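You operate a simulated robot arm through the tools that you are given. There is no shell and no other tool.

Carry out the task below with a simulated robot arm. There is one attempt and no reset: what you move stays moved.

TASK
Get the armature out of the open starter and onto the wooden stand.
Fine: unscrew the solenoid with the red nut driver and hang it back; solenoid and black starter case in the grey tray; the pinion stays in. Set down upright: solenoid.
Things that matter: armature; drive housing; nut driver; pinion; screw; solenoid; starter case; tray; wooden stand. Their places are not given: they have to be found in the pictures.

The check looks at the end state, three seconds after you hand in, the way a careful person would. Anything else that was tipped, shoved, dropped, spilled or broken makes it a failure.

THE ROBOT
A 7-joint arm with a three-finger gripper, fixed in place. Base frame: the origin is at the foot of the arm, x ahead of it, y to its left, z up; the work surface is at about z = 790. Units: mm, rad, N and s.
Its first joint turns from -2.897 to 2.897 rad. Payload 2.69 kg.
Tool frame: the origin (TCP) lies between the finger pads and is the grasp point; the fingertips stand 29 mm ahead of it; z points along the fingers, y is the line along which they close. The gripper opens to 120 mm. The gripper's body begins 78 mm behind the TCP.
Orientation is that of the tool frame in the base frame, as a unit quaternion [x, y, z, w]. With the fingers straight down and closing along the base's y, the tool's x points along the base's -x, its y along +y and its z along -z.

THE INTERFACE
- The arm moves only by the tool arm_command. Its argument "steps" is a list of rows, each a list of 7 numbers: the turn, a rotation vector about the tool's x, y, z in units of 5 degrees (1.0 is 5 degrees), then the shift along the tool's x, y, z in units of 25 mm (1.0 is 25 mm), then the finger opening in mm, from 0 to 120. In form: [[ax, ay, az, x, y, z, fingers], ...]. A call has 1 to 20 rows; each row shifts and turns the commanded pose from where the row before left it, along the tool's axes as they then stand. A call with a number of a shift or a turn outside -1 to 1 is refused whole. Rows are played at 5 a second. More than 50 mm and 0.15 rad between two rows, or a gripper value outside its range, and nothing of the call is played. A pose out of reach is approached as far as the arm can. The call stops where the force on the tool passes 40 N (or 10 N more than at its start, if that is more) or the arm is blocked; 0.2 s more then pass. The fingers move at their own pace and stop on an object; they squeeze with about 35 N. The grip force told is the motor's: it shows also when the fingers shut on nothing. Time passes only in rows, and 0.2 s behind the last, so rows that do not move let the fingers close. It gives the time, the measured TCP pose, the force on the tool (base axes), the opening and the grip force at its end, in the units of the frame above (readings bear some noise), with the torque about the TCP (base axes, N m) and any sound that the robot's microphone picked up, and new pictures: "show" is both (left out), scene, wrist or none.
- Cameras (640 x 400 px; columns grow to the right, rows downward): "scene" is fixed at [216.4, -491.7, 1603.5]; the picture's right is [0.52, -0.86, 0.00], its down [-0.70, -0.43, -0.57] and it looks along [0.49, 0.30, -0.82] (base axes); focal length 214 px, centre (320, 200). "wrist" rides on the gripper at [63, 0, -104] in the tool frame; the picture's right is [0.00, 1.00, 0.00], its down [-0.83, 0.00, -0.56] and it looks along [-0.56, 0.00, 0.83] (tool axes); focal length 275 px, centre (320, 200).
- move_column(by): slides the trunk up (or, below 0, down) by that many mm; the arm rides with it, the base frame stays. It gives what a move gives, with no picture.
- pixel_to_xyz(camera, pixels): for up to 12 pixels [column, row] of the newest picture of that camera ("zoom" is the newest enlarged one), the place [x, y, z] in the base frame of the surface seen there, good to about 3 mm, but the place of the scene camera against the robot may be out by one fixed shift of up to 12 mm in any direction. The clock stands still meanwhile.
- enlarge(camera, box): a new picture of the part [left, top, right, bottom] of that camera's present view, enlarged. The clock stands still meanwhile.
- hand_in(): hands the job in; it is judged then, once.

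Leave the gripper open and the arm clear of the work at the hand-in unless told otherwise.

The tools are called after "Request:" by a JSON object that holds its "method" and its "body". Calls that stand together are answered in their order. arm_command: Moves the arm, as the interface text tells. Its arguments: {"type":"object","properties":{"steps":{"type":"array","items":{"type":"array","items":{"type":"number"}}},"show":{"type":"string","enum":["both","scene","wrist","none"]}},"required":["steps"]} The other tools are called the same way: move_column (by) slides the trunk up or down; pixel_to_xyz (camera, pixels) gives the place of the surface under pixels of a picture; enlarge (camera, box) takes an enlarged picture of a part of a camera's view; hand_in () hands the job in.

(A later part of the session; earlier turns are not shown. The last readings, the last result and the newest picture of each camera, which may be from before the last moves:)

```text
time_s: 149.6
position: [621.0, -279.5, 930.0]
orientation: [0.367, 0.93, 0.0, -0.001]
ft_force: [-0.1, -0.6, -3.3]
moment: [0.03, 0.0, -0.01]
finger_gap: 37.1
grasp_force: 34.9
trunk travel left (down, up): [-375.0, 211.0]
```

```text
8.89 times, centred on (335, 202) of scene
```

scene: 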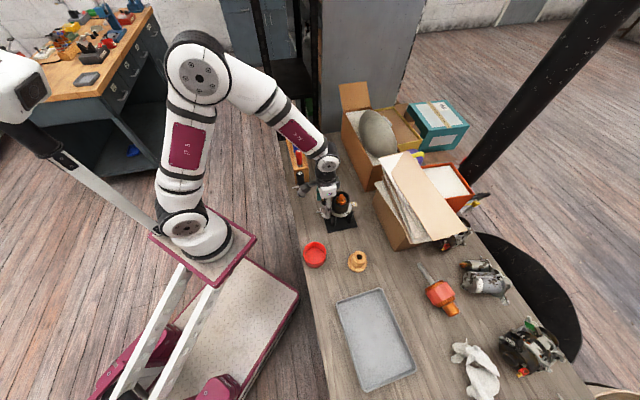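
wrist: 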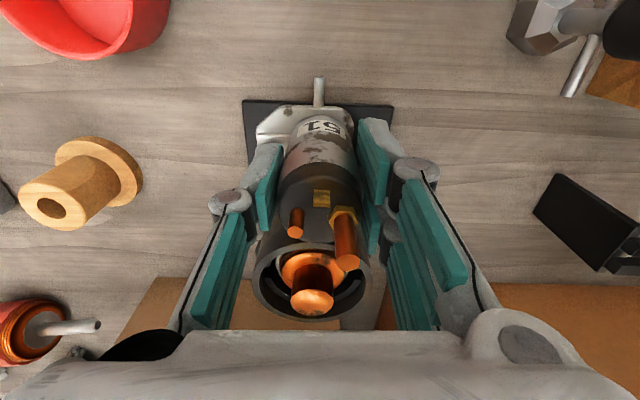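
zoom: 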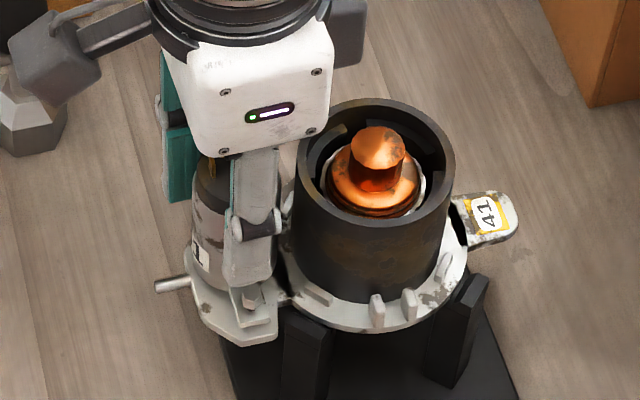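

Only 3 N of weight, so it has come free. I go on straight up and look at what hangs below.

Request:
{"method": "arm_command", "body": {"steps": [[0, 0, 0, 0, 0, -0.4, 15], [0, 0, 0, 0, 0, -0.6, 15], [0, 0, 0, 0, 0, -0.8, 15], [0, 0, 0, 0, 0, -0.8, 15], [0, 0, 0, 0, 0, -0.8, 15], [0, 0, 0, 0, 0, 0, 15]]}}

Request:
{"method": "enlarge", "body": {"camera": "scene", "box": [305, 165, 365, 225]}}

Request:
{"method": "enlarge", "body": {"camera": "wrist", "box": [220, 60, 420, 240]}}

```text
time_s: 151.0
position: [621.2, -278.5, 1016.9]
orientation: [0.367, 0.93, 0.0, 0.0]
ft_force: [0.6, -0.1, -3.8]
moment: [0.02, 0.02, -0.02]
finger_gap: 37.0
grasp_force: 35.3
trunk travel left (down, up): [-375.0, 211.0]
```

scene: 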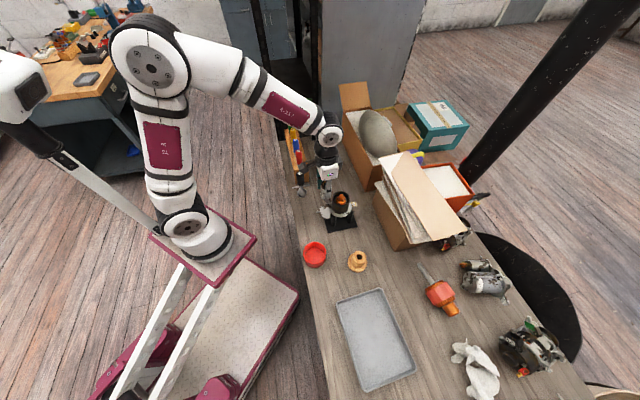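
wrist: 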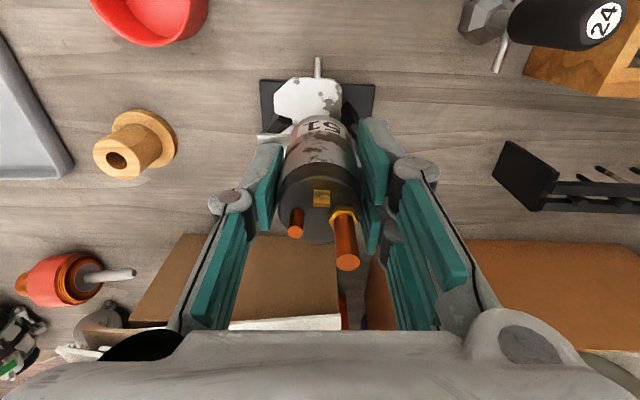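

```text
6.67 times, centred on (335, 195) of scene
```

zoom: 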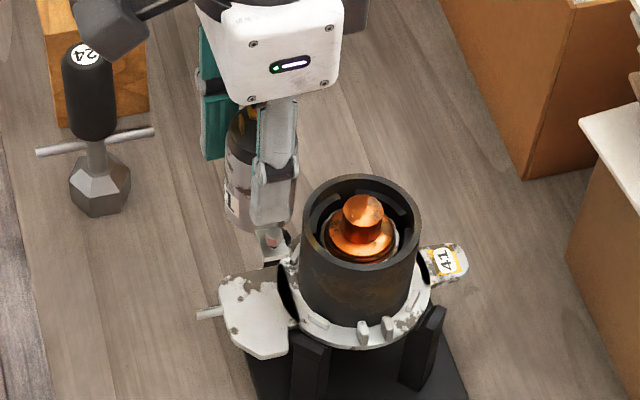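

```text
2.22 times, centred on (320, 150) of wrist
```

zoom: 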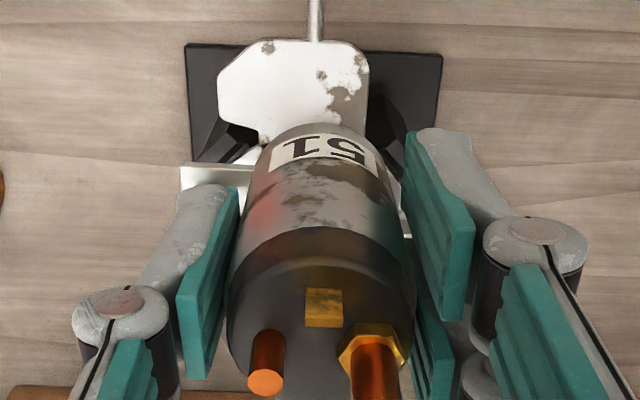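

The solenoid is out with its flat flange and ear. The tray's centre is at about (339,-622), its long side running at about 43°. I carry the solenoid to the near part of the tray, staying high.

Request:
{"method": "arm_command", "body": {"steps": [[0, 0, 0, -0.075, -0.9625, 0, 15], [0, 0, 0, -0.075, -0.9625, 0, 15], [0, 0, 0, -0.075, -0.9625, 0, 15], [0, 0, 0, -0.075, -0.9625, 0, 15], [0, 0, 0, -0.075, -0.9625, 0, 15], [0, 0, 0, -0.075, -0.9625, 0, 15], [0, 0, 0, -0.075, -0.9625, 0, 15], [0, 0, 0, -0.075, -0.9625, 0, 15], [0, 0, 0, -0.075, -0.9625, 0, 15], [0, 0, 0, -0.075, -0.9625, 0, 15], [0, 0, 0, -0.075, -0.9625, 0, 15], [0, 0, 0, -0.075, -0.9625, 0, 15], [0, 0, 0, -0.075, -0.9625, 0, 15], [0, 0, 0, -0.075, -0.9625, 0, 15], [0, 0, 0, -0.075, -0.9625, 0, 15], [0, 0, 0, -0.075, -0.9625, 0, 15], [0, 0, 0, 0, 0, 0, 15]]}}

Request:
{"method": "enlarge", "body": {"camera": "scene", "box": [320, 260, 420, 380]}}

Request:
{"method": "enlarge", "body": {"camera": "scene", "box": [305, 175, 365, 235]}}

```text
time_s: 154.6
position: [378.2, -581.5, 1015.8]
orientation: [0.366, 0.931, 0.0, 0.0]
ft_force: [0.9, 0.5, -3.8]
moment: [0.01, 0.06, 0.02]
finger_gap: 36.9
grasp_force: 34.7
trunk travel left (down, up): [-375.0, 211.0]
```

scene: 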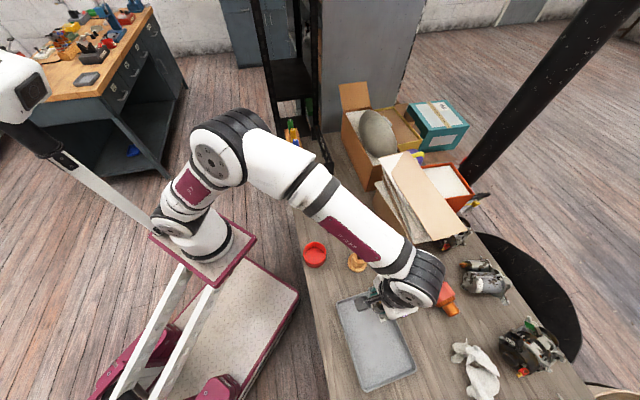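
wrist: 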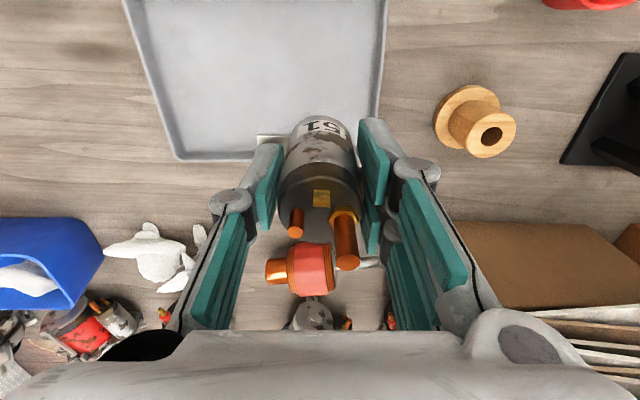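

```text
3.33 times, centred on (370, 320) of scene
```

zoom: 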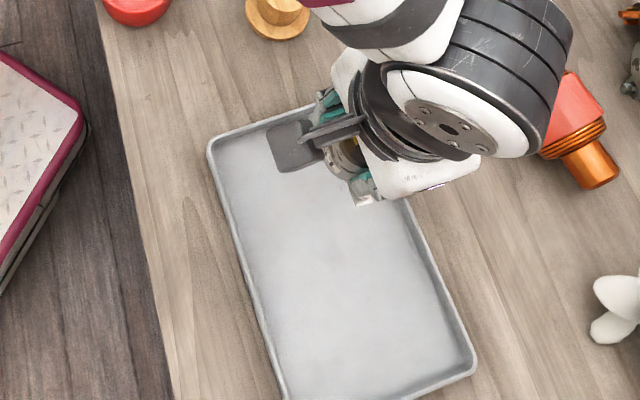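

```text
6.67 times, centred on (335, 205) of scene
```

zoom: 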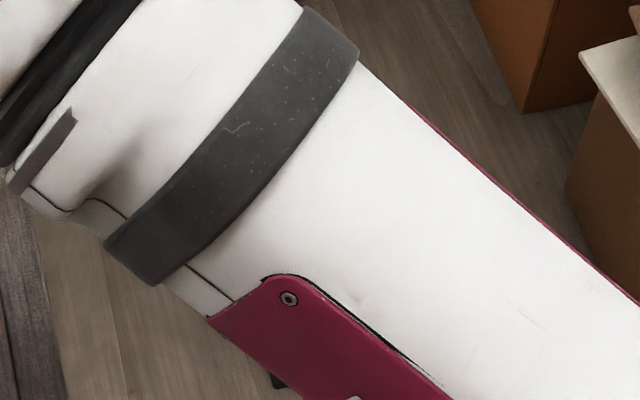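

From this wrist view I measure the tray's edges and floor to check the drop place.

Request:
{"method": "pixel_to_xyz", "body": {"camera": "wrist", "pixels": [[183, 156], [378, 90], [386, 20], [378, 108], [200, 145], [260, 100], [300, 60], [250, 150], [130, 10], [330, 100]]}}

Request:
{"method": "pixel_to_xyz", "body": {"camera": "scene", "pixels": [[337, 302], [335, 306], [384, 290], [412, 372], [368, 390], [370, 340], [350, 330]]}}

```text
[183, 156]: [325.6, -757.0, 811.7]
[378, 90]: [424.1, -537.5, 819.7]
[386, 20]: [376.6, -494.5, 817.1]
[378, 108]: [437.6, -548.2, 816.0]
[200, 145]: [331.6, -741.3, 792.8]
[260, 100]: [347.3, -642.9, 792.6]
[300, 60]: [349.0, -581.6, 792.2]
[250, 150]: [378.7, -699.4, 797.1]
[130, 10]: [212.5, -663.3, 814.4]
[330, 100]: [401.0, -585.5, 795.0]
```

```text
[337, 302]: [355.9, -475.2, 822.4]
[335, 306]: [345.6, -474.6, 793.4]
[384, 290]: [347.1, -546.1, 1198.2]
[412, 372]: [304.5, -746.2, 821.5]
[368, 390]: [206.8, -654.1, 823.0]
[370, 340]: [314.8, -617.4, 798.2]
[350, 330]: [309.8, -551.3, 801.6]
```

The drop point is about 54 mm from the tray's centre along its length and centred across it; the floor is at z≈793. I lower to TCP≈855, then creep until contact.

Request:
{"method": "arm_command", "body": {"steps": [[0, 0, 0, 0, 0, 0.9, 15], [0, 0, 0, 0, 0, 0.9, 15], [0, 0, 0, 0, 0, 0.9, 15], [0, 0, 0, 0, 0, 0.9, 15], [0, 0, 0, 0, 0, 0.9, 15], [0, 0, 0, 0, 0, 0.9, 15], [0, 0, 0, 0, 0, 0.7, 15], [0, 0, 0, 0, 0, 0, 15]]}}

Request:
{"method": "enlarge", "body": {"camera": "scene", "box": [330, 270, 400, 330]}}

Request:
{"method": "enlarge", "body": {"camera": "wrist", "box": [220, 60, 420, 240]}}

```text
time_s: 156.4
position: [379.8, -582.8, 864.0]
orientation: [0.366, 0.931, 0.0, 0.001]
ft_force: [-0.5, 0.1, -3.7]
moment: [0.04, -0.03, 0.0]
finger_gap: 37.3
grasp_force: 34.9
trunk travel left (down, up): [-375.0, 211.0]
```

scene: 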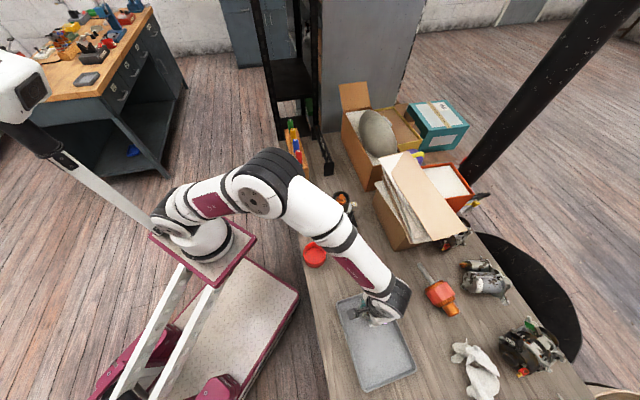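
wrist: 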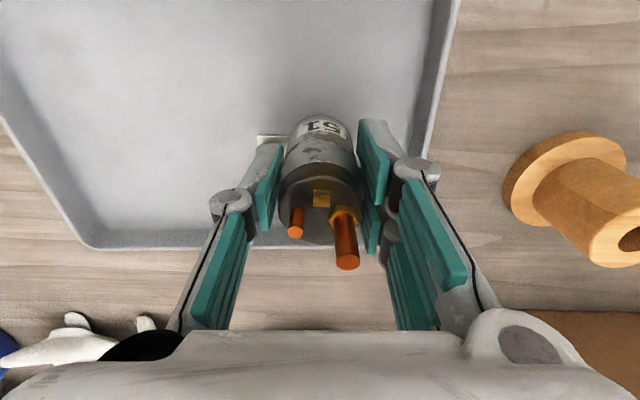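

```text
6.67 times, centred on (365, 300) of scene
```

zoom: 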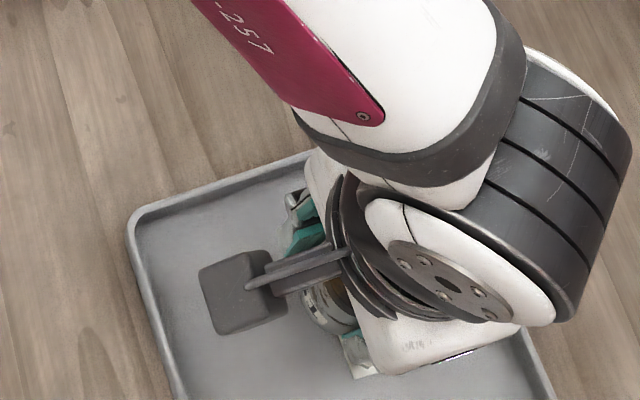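

```text
2.22 times, centred on (320, 150) of wrist
```

zoom: 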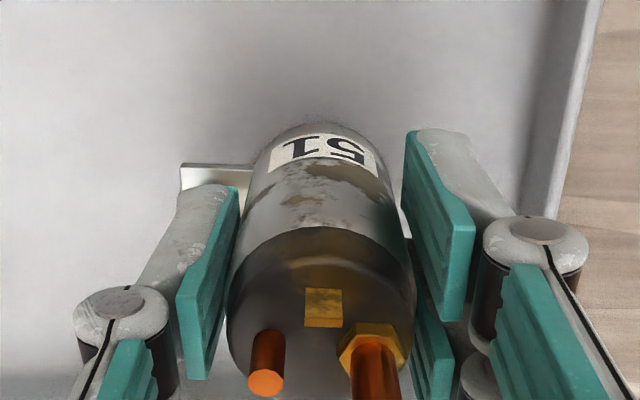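

Inside the tray and clear of the rims. I creep down to contact.

Request:
{"method": "arm_command", "body": {"steps": [[0, 0, 0, 0, 0, 0.3, 15], [0, 0, 0, 0, 0, 0.15, 15], [0, 0, 0, 0, 0, 0.1, 15], [0, 0, 0, 0, 0, 0.08, 15], [0, 0, 0, 0, 0, 0, 15]], "show": "none"}}

```text
time_s: 157.6
position: [380.2, -583.4, 847.5]
orientation: [0.367, 0.93, 0.0, 0.0]
ft_force: [-0.6, -0.3, -3.3]
moment: [0.0, -0.02, -0.01]
finger_gap: 37.2
grasp_force: 35.2
trunk travel left (down, up): [-375.0, 211.0]
```

Request:
{"method": "arm_command", "body": {"steps": [[0, 0, 0, 0, 0, 0.06, 15], [0, 0, 0, 0, 0, 0.05, 15], [0, 0, 0, 0, 0, 0, 15]], "show": "none"}}

```text
time_s: 158.4
position: [381.1, -583.9, 846.7]
orientation: [0.367, 0.93, 0.0, 0.001]
ft_force: [0.8, 4.5, 18.4]
moment: [0.3, 0.12, -0.09]
finger_gap: 37.0
grasp_force: 35.0
trunk travel left (down, up): [-375.0, 211.0]
```

Contact (18 N). I ease up 0.7 mm, then open the fingers.

Request:
{"method": "arm_command", "body": {"steps": [[0, 0, 0, 0, 0, -0.03, 15], [0, 0, 0, 0, 0, 0, 15], [0, 0, 0, 0, 0, 0, 40], [0, 0, 0, 0, 0, 0, 50], [0, 0, 0, 0, 0, 0, 64], [0, 0, 0, 0, 0, 0, 64]], "show": "wrist"}}

Request:
{"method": "enlarge", "body": {"camera": "wrist", "box": [220, 60, 420, 240]}}

```text
time_s: 159.8
position: [381.0, -582.9, 845.5]
orientation: [0.367, 0.93, 0.0, 0.0]
ft_force: [0.3, 0.0, -0.5]
moment: [0.02, 0.03, -0.01]
finger_gap: 64.3
grasp_force: 0.0
trunk travel left (down, up): [-375.0, 211.0]
```

wrist: 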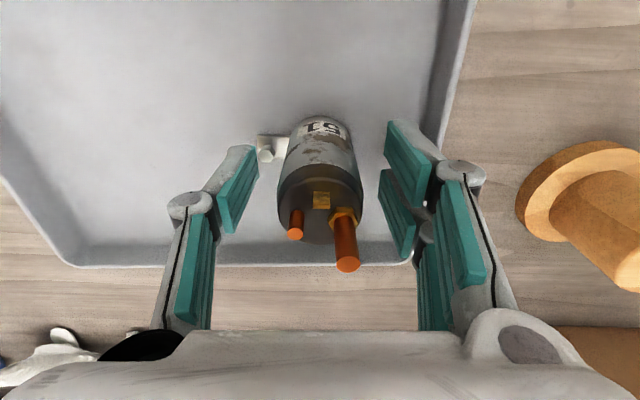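

```text
2.22 times, centred on (320, 150) of wrist
```

zoom: 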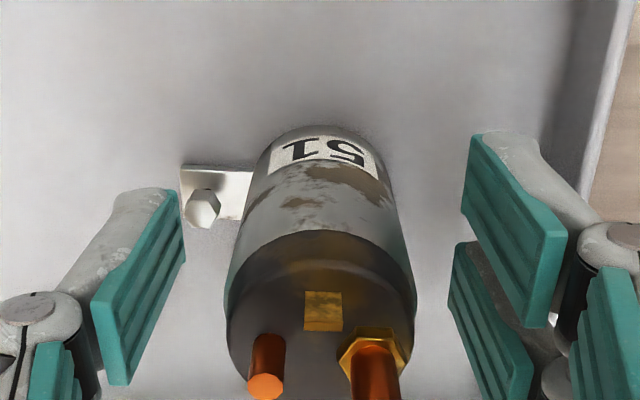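

The solenoid stands upright with the screw still in its ear. I rise straight up and check.

Request:
{"method": "arm_command", "body": {"steps": [[0, 0, 0, 0, 0, -0.5, 64], [0, 0, 0, 0, 0, -1, 64], [0, 0, 0, 0, 0, -1, 64], [0, 0, 0, 0, 0, -1, 64], [0, 0, 0, 0, 0, -1, 64], [0, 0, 0, 0, 0, -1, 64], [0, 0, 0, 0, 0, -1, 64], [0, 0, 0, 0, 0, -1, 64]]}}

Request:
{"method": "enlarge", "body": {"camera": "wrist", "box": [220, 20, 420, 200]}}

```text
time_s: 161.6
position: [380.5, -581.2, 1032.7]
orientation: [0.367, 0.93, 0.0, 0.0]
ft_force: [0.1, -0.3, -0.3]
moment: [0.03, 0.01, 0.02]
finger_gap: 63.9
grasp_force: 0.0
trunk travel left (down, up): [-375.0, 211.0]
```

scene: 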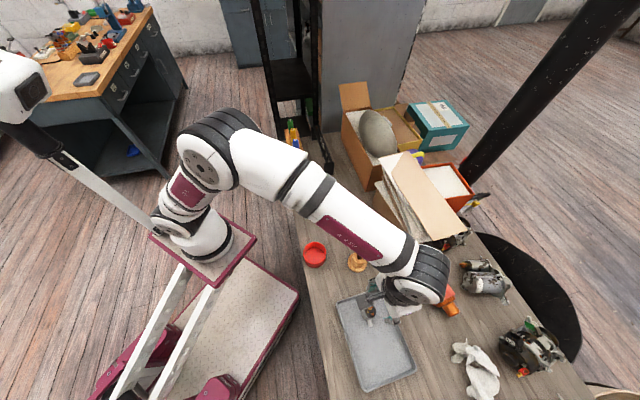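
wrist: 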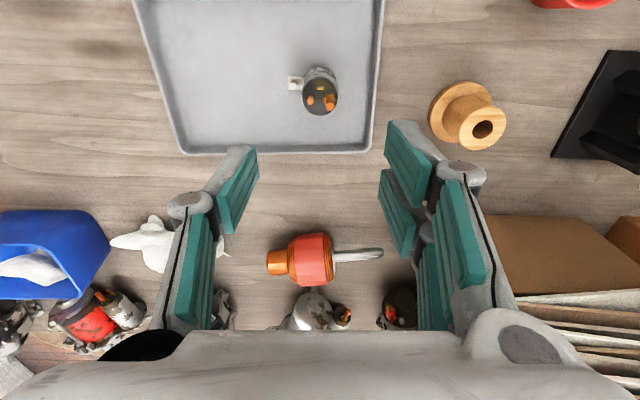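

```text
2.22 times, centred on (320, 110) of wrist
```

zoom: 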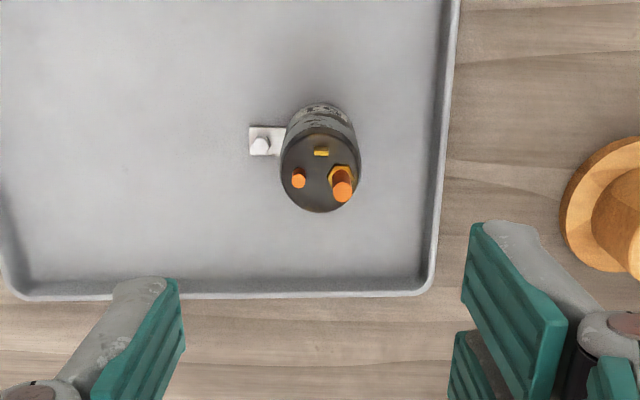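

The solenoid is upright and well inside the tray. Now I move above the starter to look at the armature.

Request:
{"method": "arm_command", "body": {"steps": [[0, 0, 0, -0.0575, 0.947, 0, 64], [0, 0, 0, -0.0575, 0.947, 0, 64], [0, 0, 0, -0.0575, 0.947, 0, 64], [0, 0, 0, -0.0575, 0.947, 0, 64], [0, 0, 0, -0.0575, 0.947, 0, 64], [0, 0, 0, -0.0575, 0.947, 0, 64], [0, 0, 0, -0.0575, 0.947, 0, 64], [0, 0, 0, -0.0575, 0.947, 0, 64], [0, 0, 0, -0.0575, 0.947, 0, 64], [0, 0, 0, -0.0575, 0.947, 0, 64], [0, 0, 0, -0.0575, 0.947, 0, 64], [0, 0, 0, -0.0575, 0.947, 0, 64], [0, 0, 0, -0.0575, 0.947, 0, 64], [0, 0, 0, -0.0575, 0.947, 0, 64], [0, 0, 0, -0.0575, 0.947, 0, 64], [0, 0, 0, -0.0575, 0.947, 0, 64], [0, 0, 0, 0, 0, 0, 64]]}}

Request:
{"method": "enlarge", "body": {"camera": "wrist", "box": [260, 60, 380, 180]}}

Request:
{"method": "pixel_to_xyz", "body": {"camera": "zoom", "pixels": [[320, 200], [320, 250], [320, 150], [260, 200], [380, 200], [200, 200], [440, 200], [320, 100], [320, 300]]}}

```text
time_s: 165.2
position: [655.5, -318.6, 1033.8]
orientation: [0.366, 0.931, 0.0, 0.001]
ft_force: [0.3, 0.3, 0.5]
moment: [0.01, -0.04, 0.01]
finger_gap: 63.8
grasp_force: 0.0
trunk travel left (down, up): [-375.0, 211.0]
```

scene: 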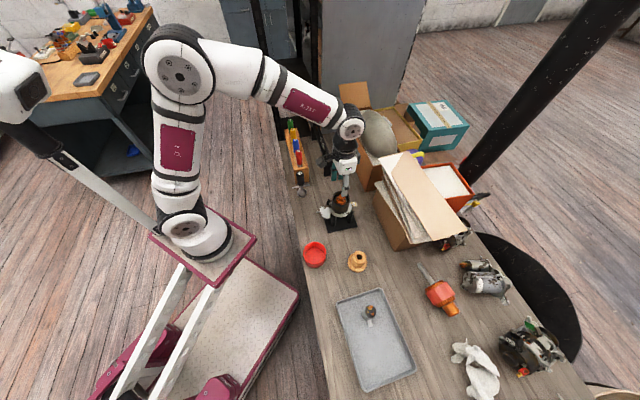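
wrist: 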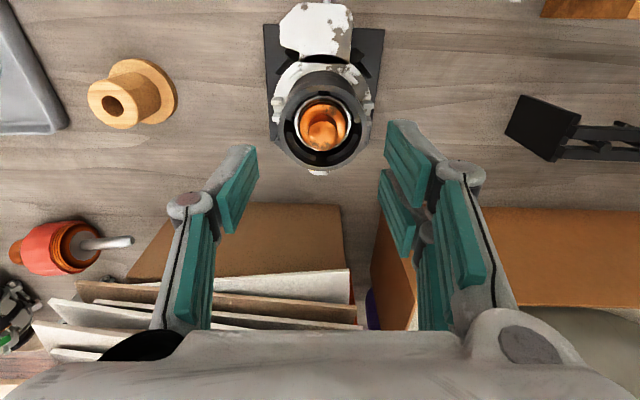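

```text
3.33 times, centred on (320, 120) of wrist
```

zoom: 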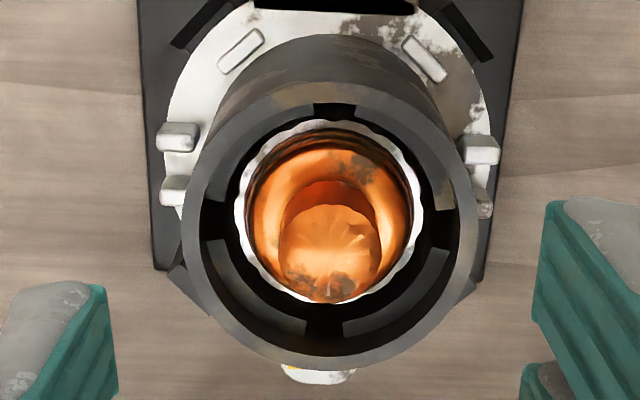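

```text
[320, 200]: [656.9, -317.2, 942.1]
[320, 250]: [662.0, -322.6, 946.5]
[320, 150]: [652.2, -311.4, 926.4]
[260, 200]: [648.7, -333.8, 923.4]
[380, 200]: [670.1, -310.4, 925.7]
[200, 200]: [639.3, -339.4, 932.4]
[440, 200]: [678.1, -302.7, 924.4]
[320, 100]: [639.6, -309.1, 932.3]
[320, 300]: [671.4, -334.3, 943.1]
```

The commutator knob is centred at about (663.2,-323.5), 22 mm across with its top at z≈946, and the case rim is at z≈932. I centre on it with the fingers open 36 mm and go down until the fingertips are just at rim level.

Request:
{"method": "arm_command", "body": {"steps": [[0, 0, 0, -0.36, 0.085, 0, 64], [0, 0, 0, 0, 0, 0.8, 60], [0, 0, 0, 0, 0, 0, 60]], "show": "wrist"}}

Request:
{"method": "enlarge", "body": {"camera": "wrist", "box": [260, 80, 380, 200]}}

Request:
{"method": "pixel_to_xyz", "body": {"camera": "zoom", "pixels": [[320, 170], [320, 190], [320, 210], [300, 200], [345, 200], [320, 230], [200, 150], [440, 150], [320, 60], [320, 270]]}}

```text
time_s: 166.0
position: [663.3, -324.1, 1013.8]
orientation: [0.367, 0.93, 0.0, 0.0]
ft_force: [0.1, 0.3, -0.2]
moment: [-0.01, -0.01, -0.01]
finger_gap: 60.4
grasp_force: 0.1
trunk travel left (down, up): [-375.0, 211.0]
```

wrist: 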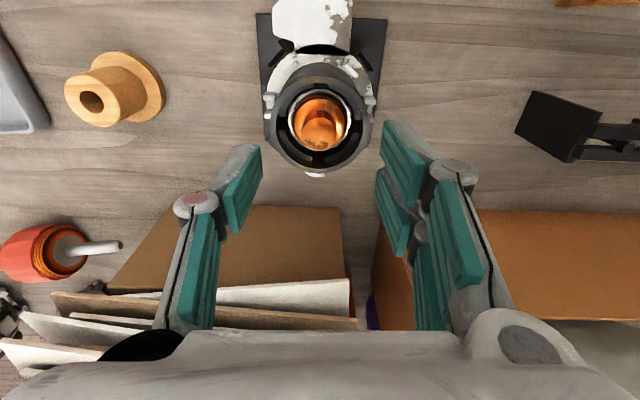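

```text
3.33 times, centred on (320, 140) of wrist
```

zoom: 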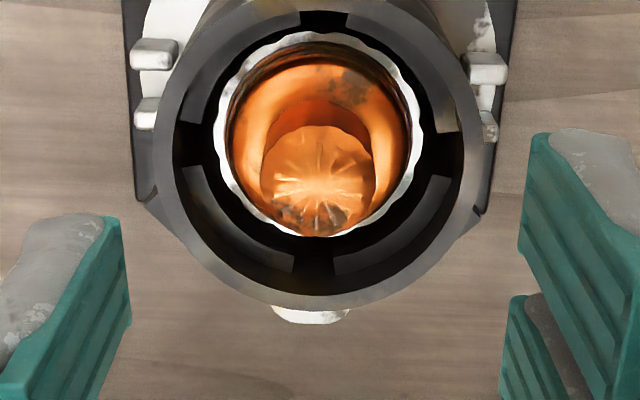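

```text
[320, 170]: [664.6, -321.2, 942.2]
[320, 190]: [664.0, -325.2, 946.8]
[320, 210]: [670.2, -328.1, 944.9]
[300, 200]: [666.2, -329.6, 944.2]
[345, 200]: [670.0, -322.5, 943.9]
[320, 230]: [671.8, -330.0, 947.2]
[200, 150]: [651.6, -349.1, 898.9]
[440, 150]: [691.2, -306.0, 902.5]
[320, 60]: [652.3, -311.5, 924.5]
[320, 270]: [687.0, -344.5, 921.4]
```

Nearly centred. I shift 1.4 mm more, narrow to 38 mm and descend to TCP≈962.

Request:
{"method": "arm_command", "body": {"steps": [[0, 0, 0, -0.055, -0.01, 0, 38], [0, 0, 0, 0, 0, 0.8, 38], [0, 0, 0, 0, 0, 0.8, 38], [0, 0, 0, 0, 0, 0.48, 38], [0, 0, 0, 0, 0, 0, 38]]}}

Request:
{"method": "enlarge", "body": {"camera": "wrist", "box": [240, 100, 400, 220]}}

Request:
{"method": "enlarge", "body": {"camera": "scene", "box": [320, 175, 360, 215]}}

```text
time_s: 167.2
position: [664.8, -324.9, 962.3]
orientation: [0.367, 0.93, 0.0, 0.0]
ft_force: [-1.6, 1.3, 6.2]
moment: [0.09, 0.01, 0.01]
finger_gap: 38.0
grasp_force: 0.1
trunk travel left (down, up): [-375.0, 211.0]
```

scene: 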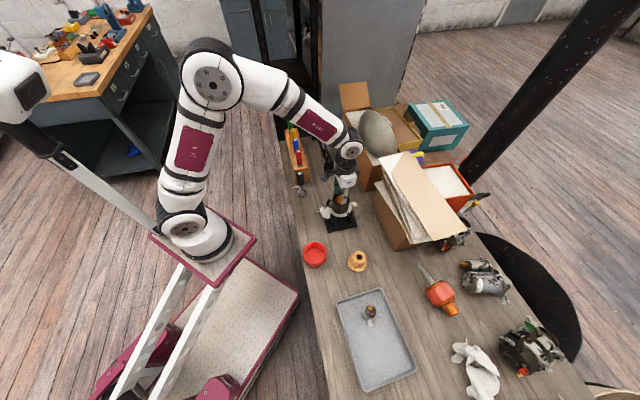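
wrist: 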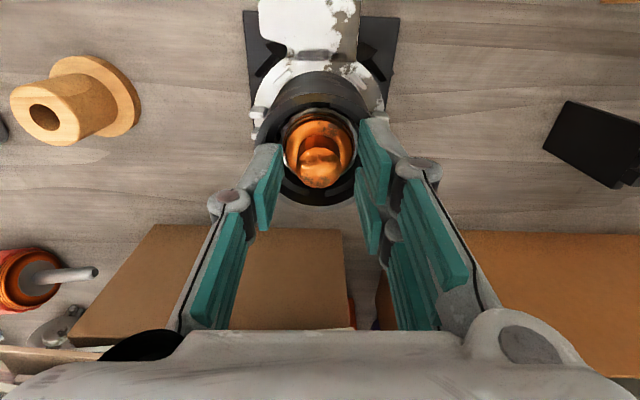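

```text
3.33 times, centred on (320, 160) of wrist
```

zoom: 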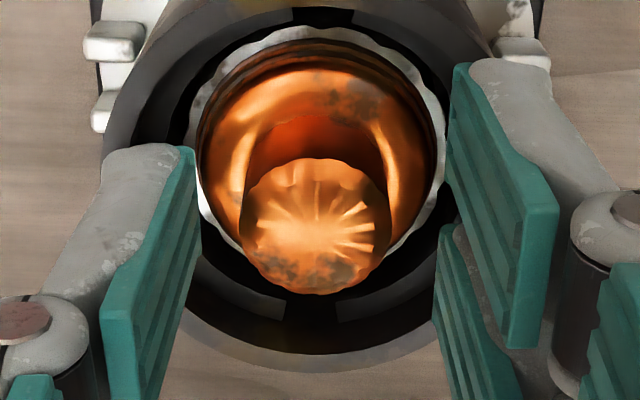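

```text
10.00 times, centred on (340, 195) of scene
```

zoom: 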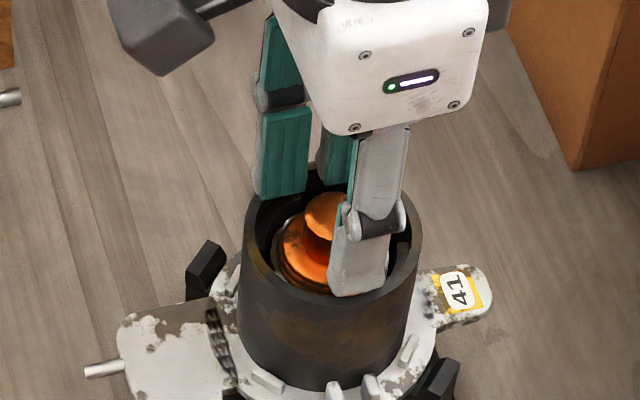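

A light 6 N contact at rim level. I raise 1 mm and close on the knob.

Request:
{"method": "arm_command", "body": {"steps": [[0, 0, 0, 0, 0, -0.05, 34], [0, 0, 0, 0, 0, 0, 26], [0, 0, 0, 0, 0, 0, 8], [0, 0, 0, 0, 0, 0, 8], [0, 0, 0, 0, 0, 0, 8]], "show": "wrist"}}

Request:
{"method": "enlarge", "body": {"camera": "wrist", "box": [240, 100, 400, 220]}}

```text
time_s: 168.4
position: [664.2, -325.5, 962.8]
orientation: [0.366, 0.931, 0.001, -0.001]
ft_force: [-0.6, -0.4, 0.1]
moment: [-0.01, 0.0, -0.01]
finger_gap: 21.6
grasp_force: 35.0
trunk travel left (down, up): [-375.0, 211.0]
```

wrist: 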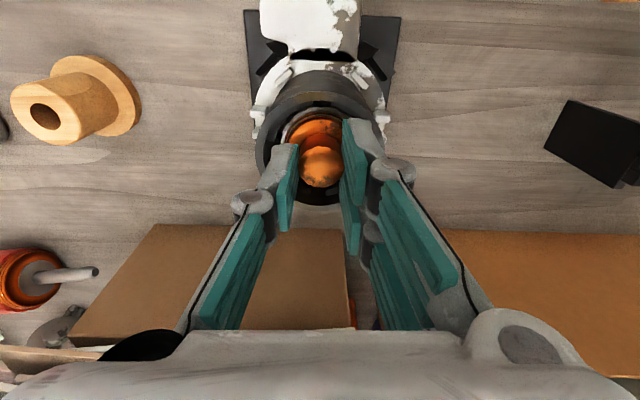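

```text
3.33 times, centred on (320, 160) of wrist
```

zoom: 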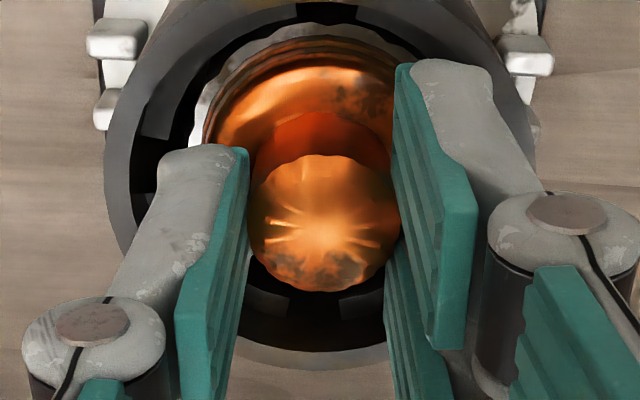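

Gripped at 21.6 mm, lateral forces near zero. I lift slowly and watch the force for sticking.

Request:
{"method": "arm_command", "body": {"steps": [[0, 0, 0, 0, 0, -0.08, 8], [0, 0, 0, 0, 0, -0.12, 8], [0, 0, 0, 0, 0, -0.2, 8], [0, 0, 0, 0, 0, 0, 8]], "show": "wrist"}}

Request:
{"method": "enlarge", "body": {"camera": "wrist", "box": [240, 100, 400, 220]}}

Request:
{"method": "enlarge", "body": {"camera": "scene", "box": [320, 175, 360, 215]}}

```text
time_s: 169.4
position: [665.5, -326.2, 971.8]
orientation: [0.367, 0.93, -0.001, 0.001]
ft_force: [0.6, 0.2, -5.7]
moment: [0.0, 0.02, 0.03]
finger_gap: 21.7
grasp_force: 35.1
trunk travel left (down, up): [-375.0, 211.0]
```

wrist: 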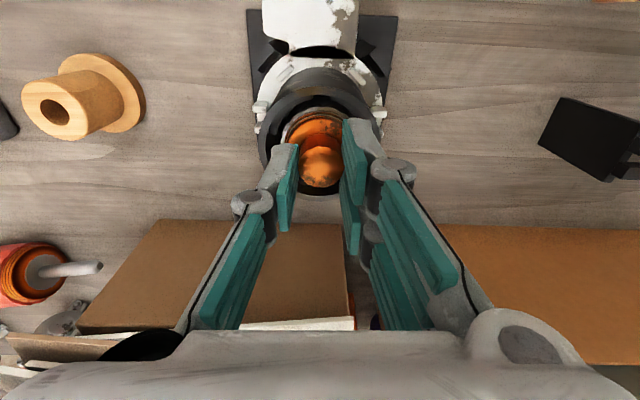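

```text
3.33 times, centred on (320, 160) of wrist
```

zoom: 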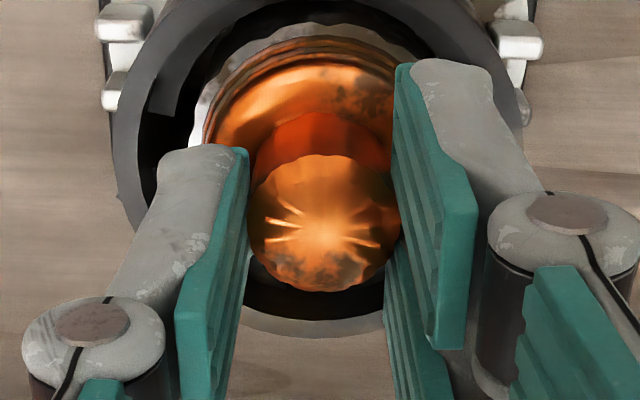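

```text
10.00 times, centred on (340, 195) of scene
```

zoom: 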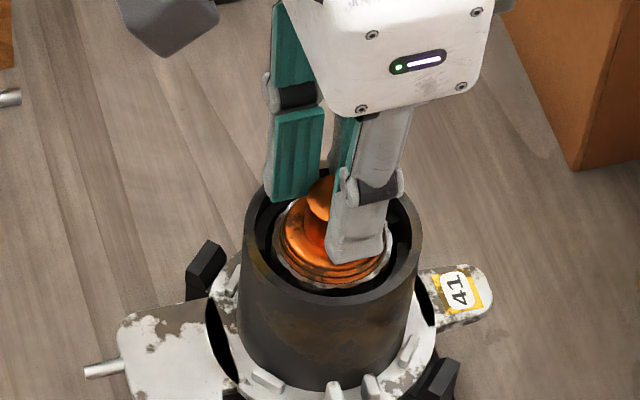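

It lifts with just its 5.7 N weight. I continue straight up in moderate steps.

Request:
{"method": "arm_command", "body": {"steps": [[0, 0, 0, 0, 0, -0.3, 8], [0, 0, 0, 0, 0, -0.3, 8], [0, 0, 0, 0, 0, -0.3, 8], [0, 0, 0, 0, 0, -0.3, 8], [0, 0, 0, 0, 0, -0.3, 8], [0, 0, 0, 0, 0, -0.3, 8], [0, 0, 0, 0, 0, 0, 8]], "show": "wrist"}}

Request:
{"method": "enlarge", "body": {"camera": "scene", "box": [320, 165, 360, 215]}}

```text
time_s: 171.0
position: [664.3, -324.7, 1017.1]
orientation: [0.366, 0.93, 0.0, 0.001]
ft_force: [-0.4, 0.1, -5.3]
moment: [-0.01, -0.01, -0.01]
finger_gap: 21.5
grasp_force: 35.3
trunk travel left (down, up): [-375.0, 211.0]
```

wrist: 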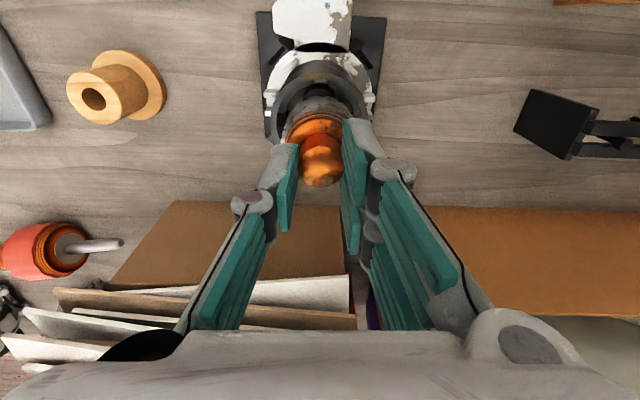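

```text
8.00 times, centred on (340, 190) of scene
```

zoom: 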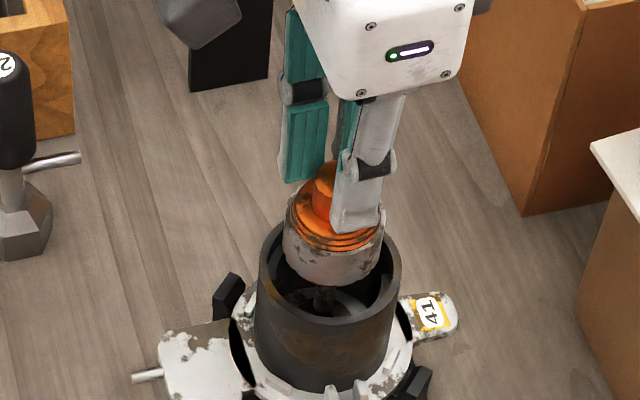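

The core is above the rim and the shaft is following. I keep lifting.

Request:
{"method": "arm_command", "body": {"steps": [[0, 0, 0, 0, 0, -0.3, 8], [0, 0, 0, 0, 0, -0.3, 8], [0, 0, 0, 0, 0, -0.4, 8], [0, 0, 0, 0, 0, -0.4, 8], [0, 0, 0, 0, 0, -0.4, 8], [0, 0, 0, 0, 0, -0.4, 8], [0, 0, 0, 0, 0, 0, 8]], "show": "wrist"}}

Request:
{"method": "enlarge", "body": {"camera": "scene", "box": [320, 155, 360, 215]}}

```text
time_s: 172.6
position: [665.2, -326.0, 1071.6]
orientation: [0.366, 0.931, 0.0, 0.0]
ft_force: [-0.1, 0.4, -6.3]
moment: [0.02, -0.05, -0.02]
finger_gap: 21.4
grasp_force: 35.3
trunk travel left (down, up): [-375.0, 211.0]
```

wrist: 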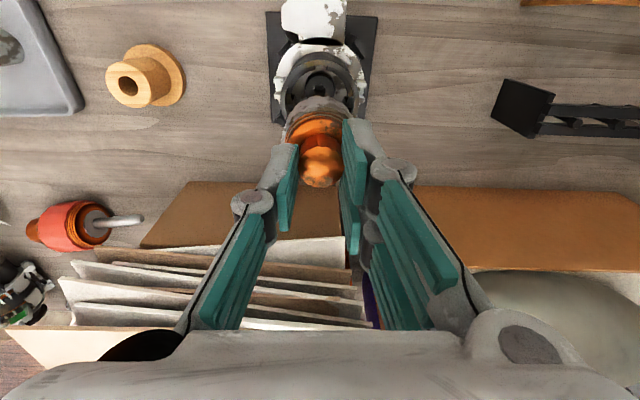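

```text
6.67 times, centred on (340, 185) of scene
```

zoom: 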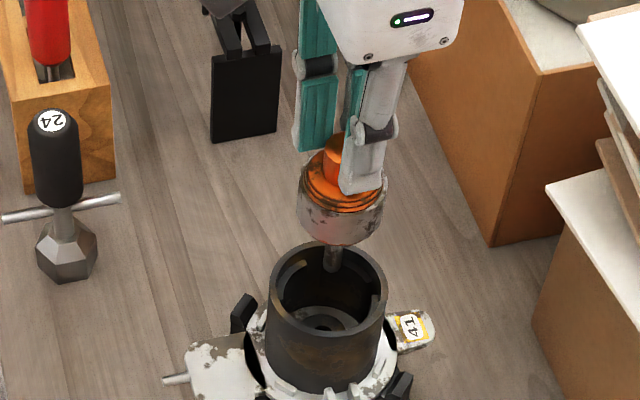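

The shaft end is about at the rim, and the pinion with its hole stays at the bottom of the case. I lift 60 mm more, then measure the armature.

Request:
{"method": "arm_command", "body": {"steps": [[0, 0, 0, 0, 0, -0.6, 8], [0, 0, 0, 0, 0, -0.6, 8], [0, 0, 0, 0, 0, -0.6, 8], [0, 0, 0, 0, 0, -0.6, 8], [0, 0, 0, 0, 0, 0, 8]], "show": "wrist"}}

Request:
{"method": "enlarge", "body": {"camera": "scene", "box": [320, 145, 360, 205]}}

Request:
{"method": "pixel_to_xyz", "body": {"camera": "zoom", "pixels": [[337, 290], [337, 280], [337, 270], [337, 260], [337, 250], [337, 240], [340, 220], [340, 200], [340, 170]]}}

```text
time_s: 173.8
position: [663.5, -327.3, 1131.8]
orientation: [0.367, 0.93, 0.0, 0.001]
ft_force: [-0.4, -0.6, -6.1]
moment: [-0.03, 0.0, -0.02]
finger_gap: 21.5
grasp_force: 35.1
trunk travel left (down, up): [-375.0, 211.0]
```

wrist: 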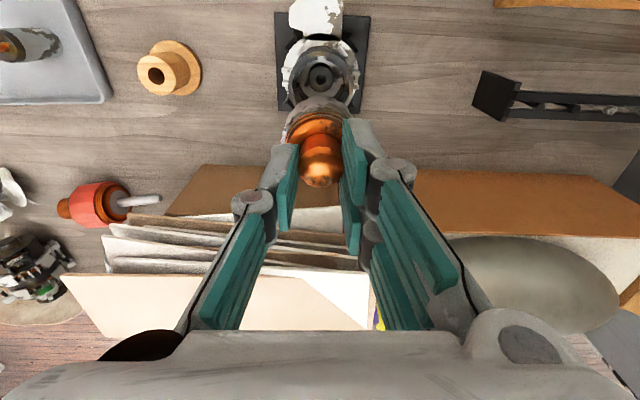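

```text
6.67 times, centred on (340, 175) of scene
```

zoom: 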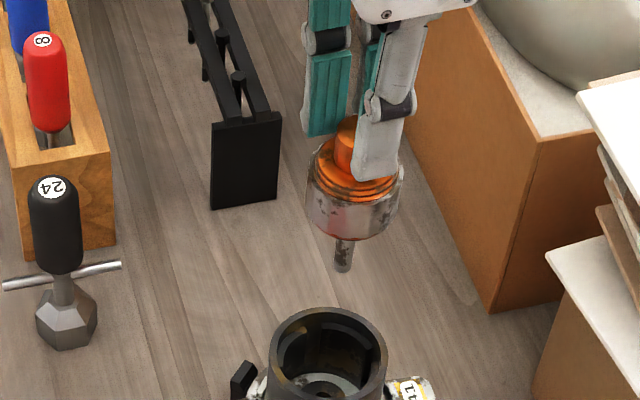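

```text
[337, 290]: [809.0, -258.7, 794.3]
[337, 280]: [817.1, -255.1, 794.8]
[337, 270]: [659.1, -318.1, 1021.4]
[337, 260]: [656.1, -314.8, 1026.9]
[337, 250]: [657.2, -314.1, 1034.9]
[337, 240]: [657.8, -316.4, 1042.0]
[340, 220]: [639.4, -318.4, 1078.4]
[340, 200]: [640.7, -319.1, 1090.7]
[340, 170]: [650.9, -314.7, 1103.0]
```

The armature is clear; its shaft end hangs about 115 mm below the TCP. I carry it over to the wooden stand at about (529,-471), staying high, then lower partway for a look.

Request:
{"method": "arm_command", "body": {"steps": [[0, 0, 0, 0, -0.993, 0, 8], [0, 0, 0, 0, -0.993, 0, 8], [0, 0, 0, 0, -0.993, 0, 8], [0, 0, 0, 0, -0.993, 0, 8], [0, 0, 0, 0, -0.993, 0, 8], [0, 0, 0, 0, -0.993, 0, 8], [0, 0, 0, 0, -0.993, 0, 8], [0, 0, 0, 0, -0.993, 0, 8], [0, 0, 0, 0, 0, 0.9, 8], [0, 0, 0, 0, 0, 0.9, 8], [0, 0, 0, 0, 0, 0.9, 8], [0, 0, 0, 0, 0, 0.9, 8], [0, 0, 0, 0, 0, 0, 8], [0, 0, 0, 0, 0, 0, 8]]}}

Request:
{"method": "enlarge", "body": {"camera": "wrist", "box": [270, 60, 370, 140]}}

Request:
{"method": "enlarge", "body": {"camera": "scene", "box": [330, 220, 390, 280]}}

```text
time_s: 176.8
position: [528.8, -471.4, 1041.2]
orientation: [0.366, 0.931, 0.0, 0.001]
ft_force: [-0.5, 1.1, -5.4]
moment: [0.02, -0.04, 0.01]
finger_gap: 21.7
grasp_force: 34.8
trunk travel left (down, up): [-375.0, 211.0]
```

scene: 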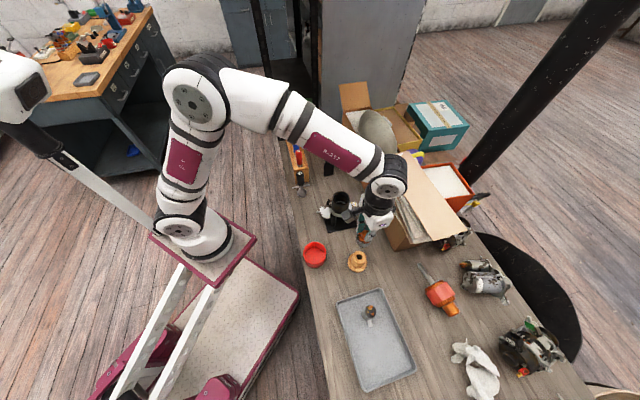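
wrist: 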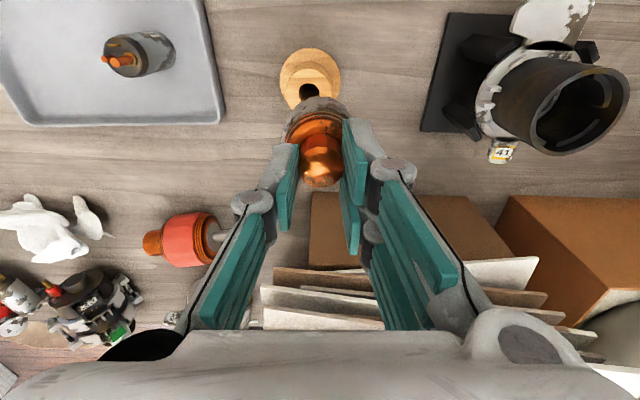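

```text
5.00 times, centred on (320, 100) of wrist
```

zoom: 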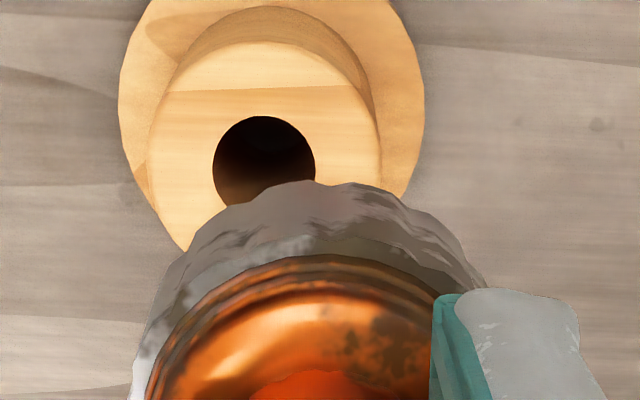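

```text
6.67 times, centred on (360, 250) of scene
```

zoom: 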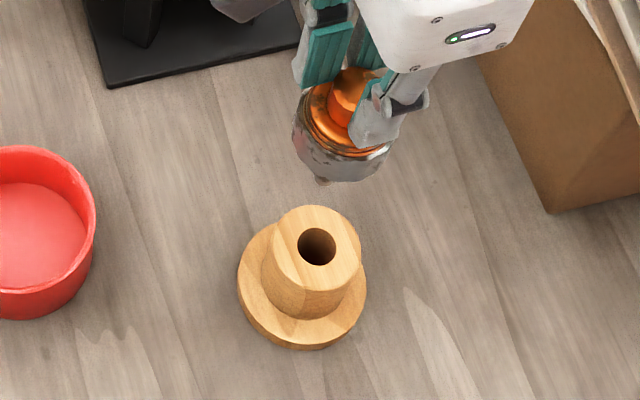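

Request:
{"method": "enlarge", "body": {"camera": "wrist", "box": [270, 60, 370, 140]}}

Request:
{"method": "pixel_to_xyz", "body": {"camera": "zoom", "pixels": [[264, 100], [200, 120], [340, 120], [205, 165], [325, 165], [180, 180], [264, 75], [320, 80], [400, 120], [140, 150], [230, 200]]}}

Request:
{"method": "pixel_to_xyz", "body": {"camera": "scene", "pixels": [[357, 254], [361, 256], [356, 260], [353, 256]]}}

```text
5.00 times, centred on (320, 100) of wrist
```

zoom: 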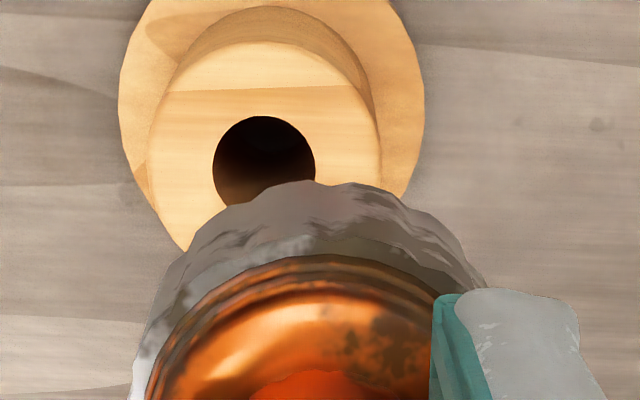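

```text
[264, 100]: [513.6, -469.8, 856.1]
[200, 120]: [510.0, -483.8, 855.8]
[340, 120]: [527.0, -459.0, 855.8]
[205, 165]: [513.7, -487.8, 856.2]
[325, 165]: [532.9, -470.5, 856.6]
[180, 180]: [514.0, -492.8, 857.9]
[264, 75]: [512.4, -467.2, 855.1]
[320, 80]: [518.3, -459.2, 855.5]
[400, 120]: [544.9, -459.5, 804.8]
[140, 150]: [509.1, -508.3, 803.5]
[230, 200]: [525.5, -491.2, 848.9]
```

```text
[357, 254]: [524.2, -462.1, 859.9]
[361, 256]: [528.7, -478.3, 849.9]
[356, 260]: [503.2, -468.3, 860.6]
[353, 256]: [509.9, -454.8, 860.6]
```

The stand's top is at z≈856 with a roughly 20 mm hole centred at about (523,-480.6). I correct the position and lower so the shaft end is about 25 mm above the stand.

Request:
{"method": "arm_command", "body": {"steps": [[0, 0, 0, -0.087, -0.42, 0, 8], [0, 0, 0, 0, 0, 0.8, 8], [0, 0, 0, 0, 0, 0.8, 8], [0, 0, 0, 0, 0, 0, 8]], "show": "wrist"}}

Request:
{"method": "enlarge", "body": {"camera": "wrist", "box": [270, 60, 370, 140]}}

Request:
{"method": "enlarge", "body": {"camera": "scene", "box": [335, 230, 380, 275]}}

```text
time_s: 177.8
position: [524.6, -481.1, 1002.0]
orientation: [0.366, 0.931, 0.0, 0.0]
ft_force: [-0.7, 0.1, -5.4]
moment: [0.0, 0.03, 0.05]
finger_gap: 21.6
grasp_force: 35.4
trunk travel left (down, up): [-375.0, 211.0]
```

wrist: 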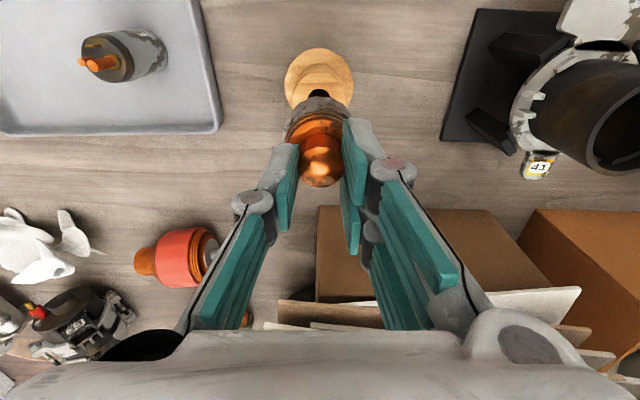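

```text
5.00 times, centred on (320, 100) of wrist
```

zoom: 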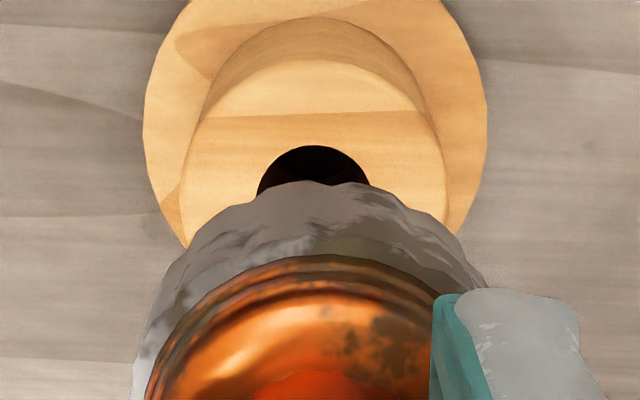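

```text
8.89 times, centred on (358, 252) of scene
```

zoom: 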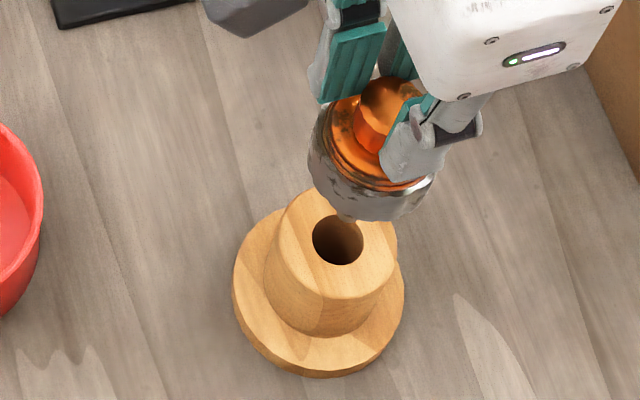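

The hole lines up within 1 mm in the wrist view. I lower in small rows so the shaft end enters the hole.

Request:
{"method": "arm_command", "body": {"steps": [[0, 0, 0, 0, 0, 0.4, 8], [0, 0, 0, 0, 0, 0.3, 8], [0, 0, 0, 0, 0, 0.2, 8], [0, 0, 0, 0, 0, 0.2, 8], [0, 0, 0, 0, 0, 0.2, 8], [0, 0, 0, 0, 0, 0.2, 8], [0, 0, 0, 0, 0, 0, 8]], "show": "wrist"}}

Request:
{"method": "enlarge", "body": {"camera": "scene", "box": [335, 230, 380, 275]}}

Request:
{"method": "enlarge", "body": {"camera": "wrist", "box": [270, 60, 370, 140]}}

```text
time_s: 179.4
position: [523.2, -481.0, 964.9]
orientation: [0.366, 0.931, 0.0, 0.0]
ft_force: [-0.8, -0.9, -6.3]
moment: [0.01, -0.01, 0.01]
finger_gap: 21.5
grasp_force: 35.2
trunk travel left (down, up): [-375.0, 211.0]
```

wrist: 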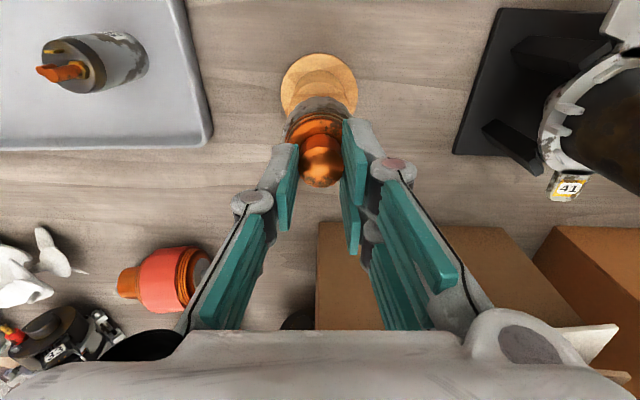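

```text
8.89 times, centred on (358, 252) of scene
```

zoom: 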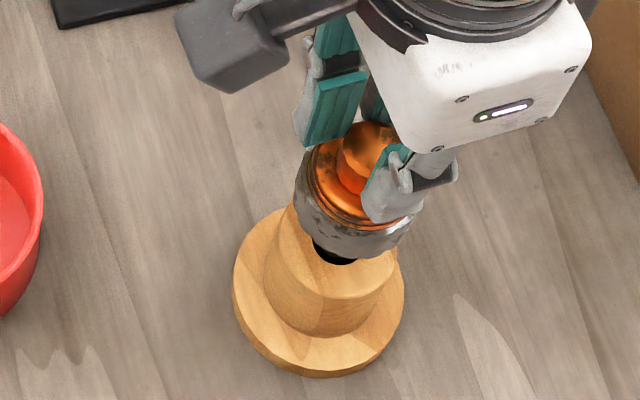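

```text
5.00 times, centred on (320, 100) of wrist
```

zoom: 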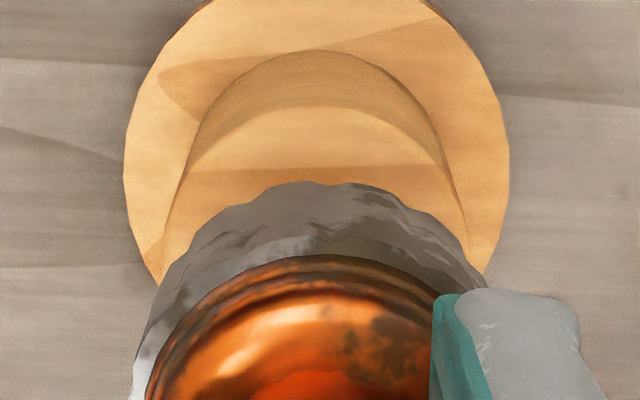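

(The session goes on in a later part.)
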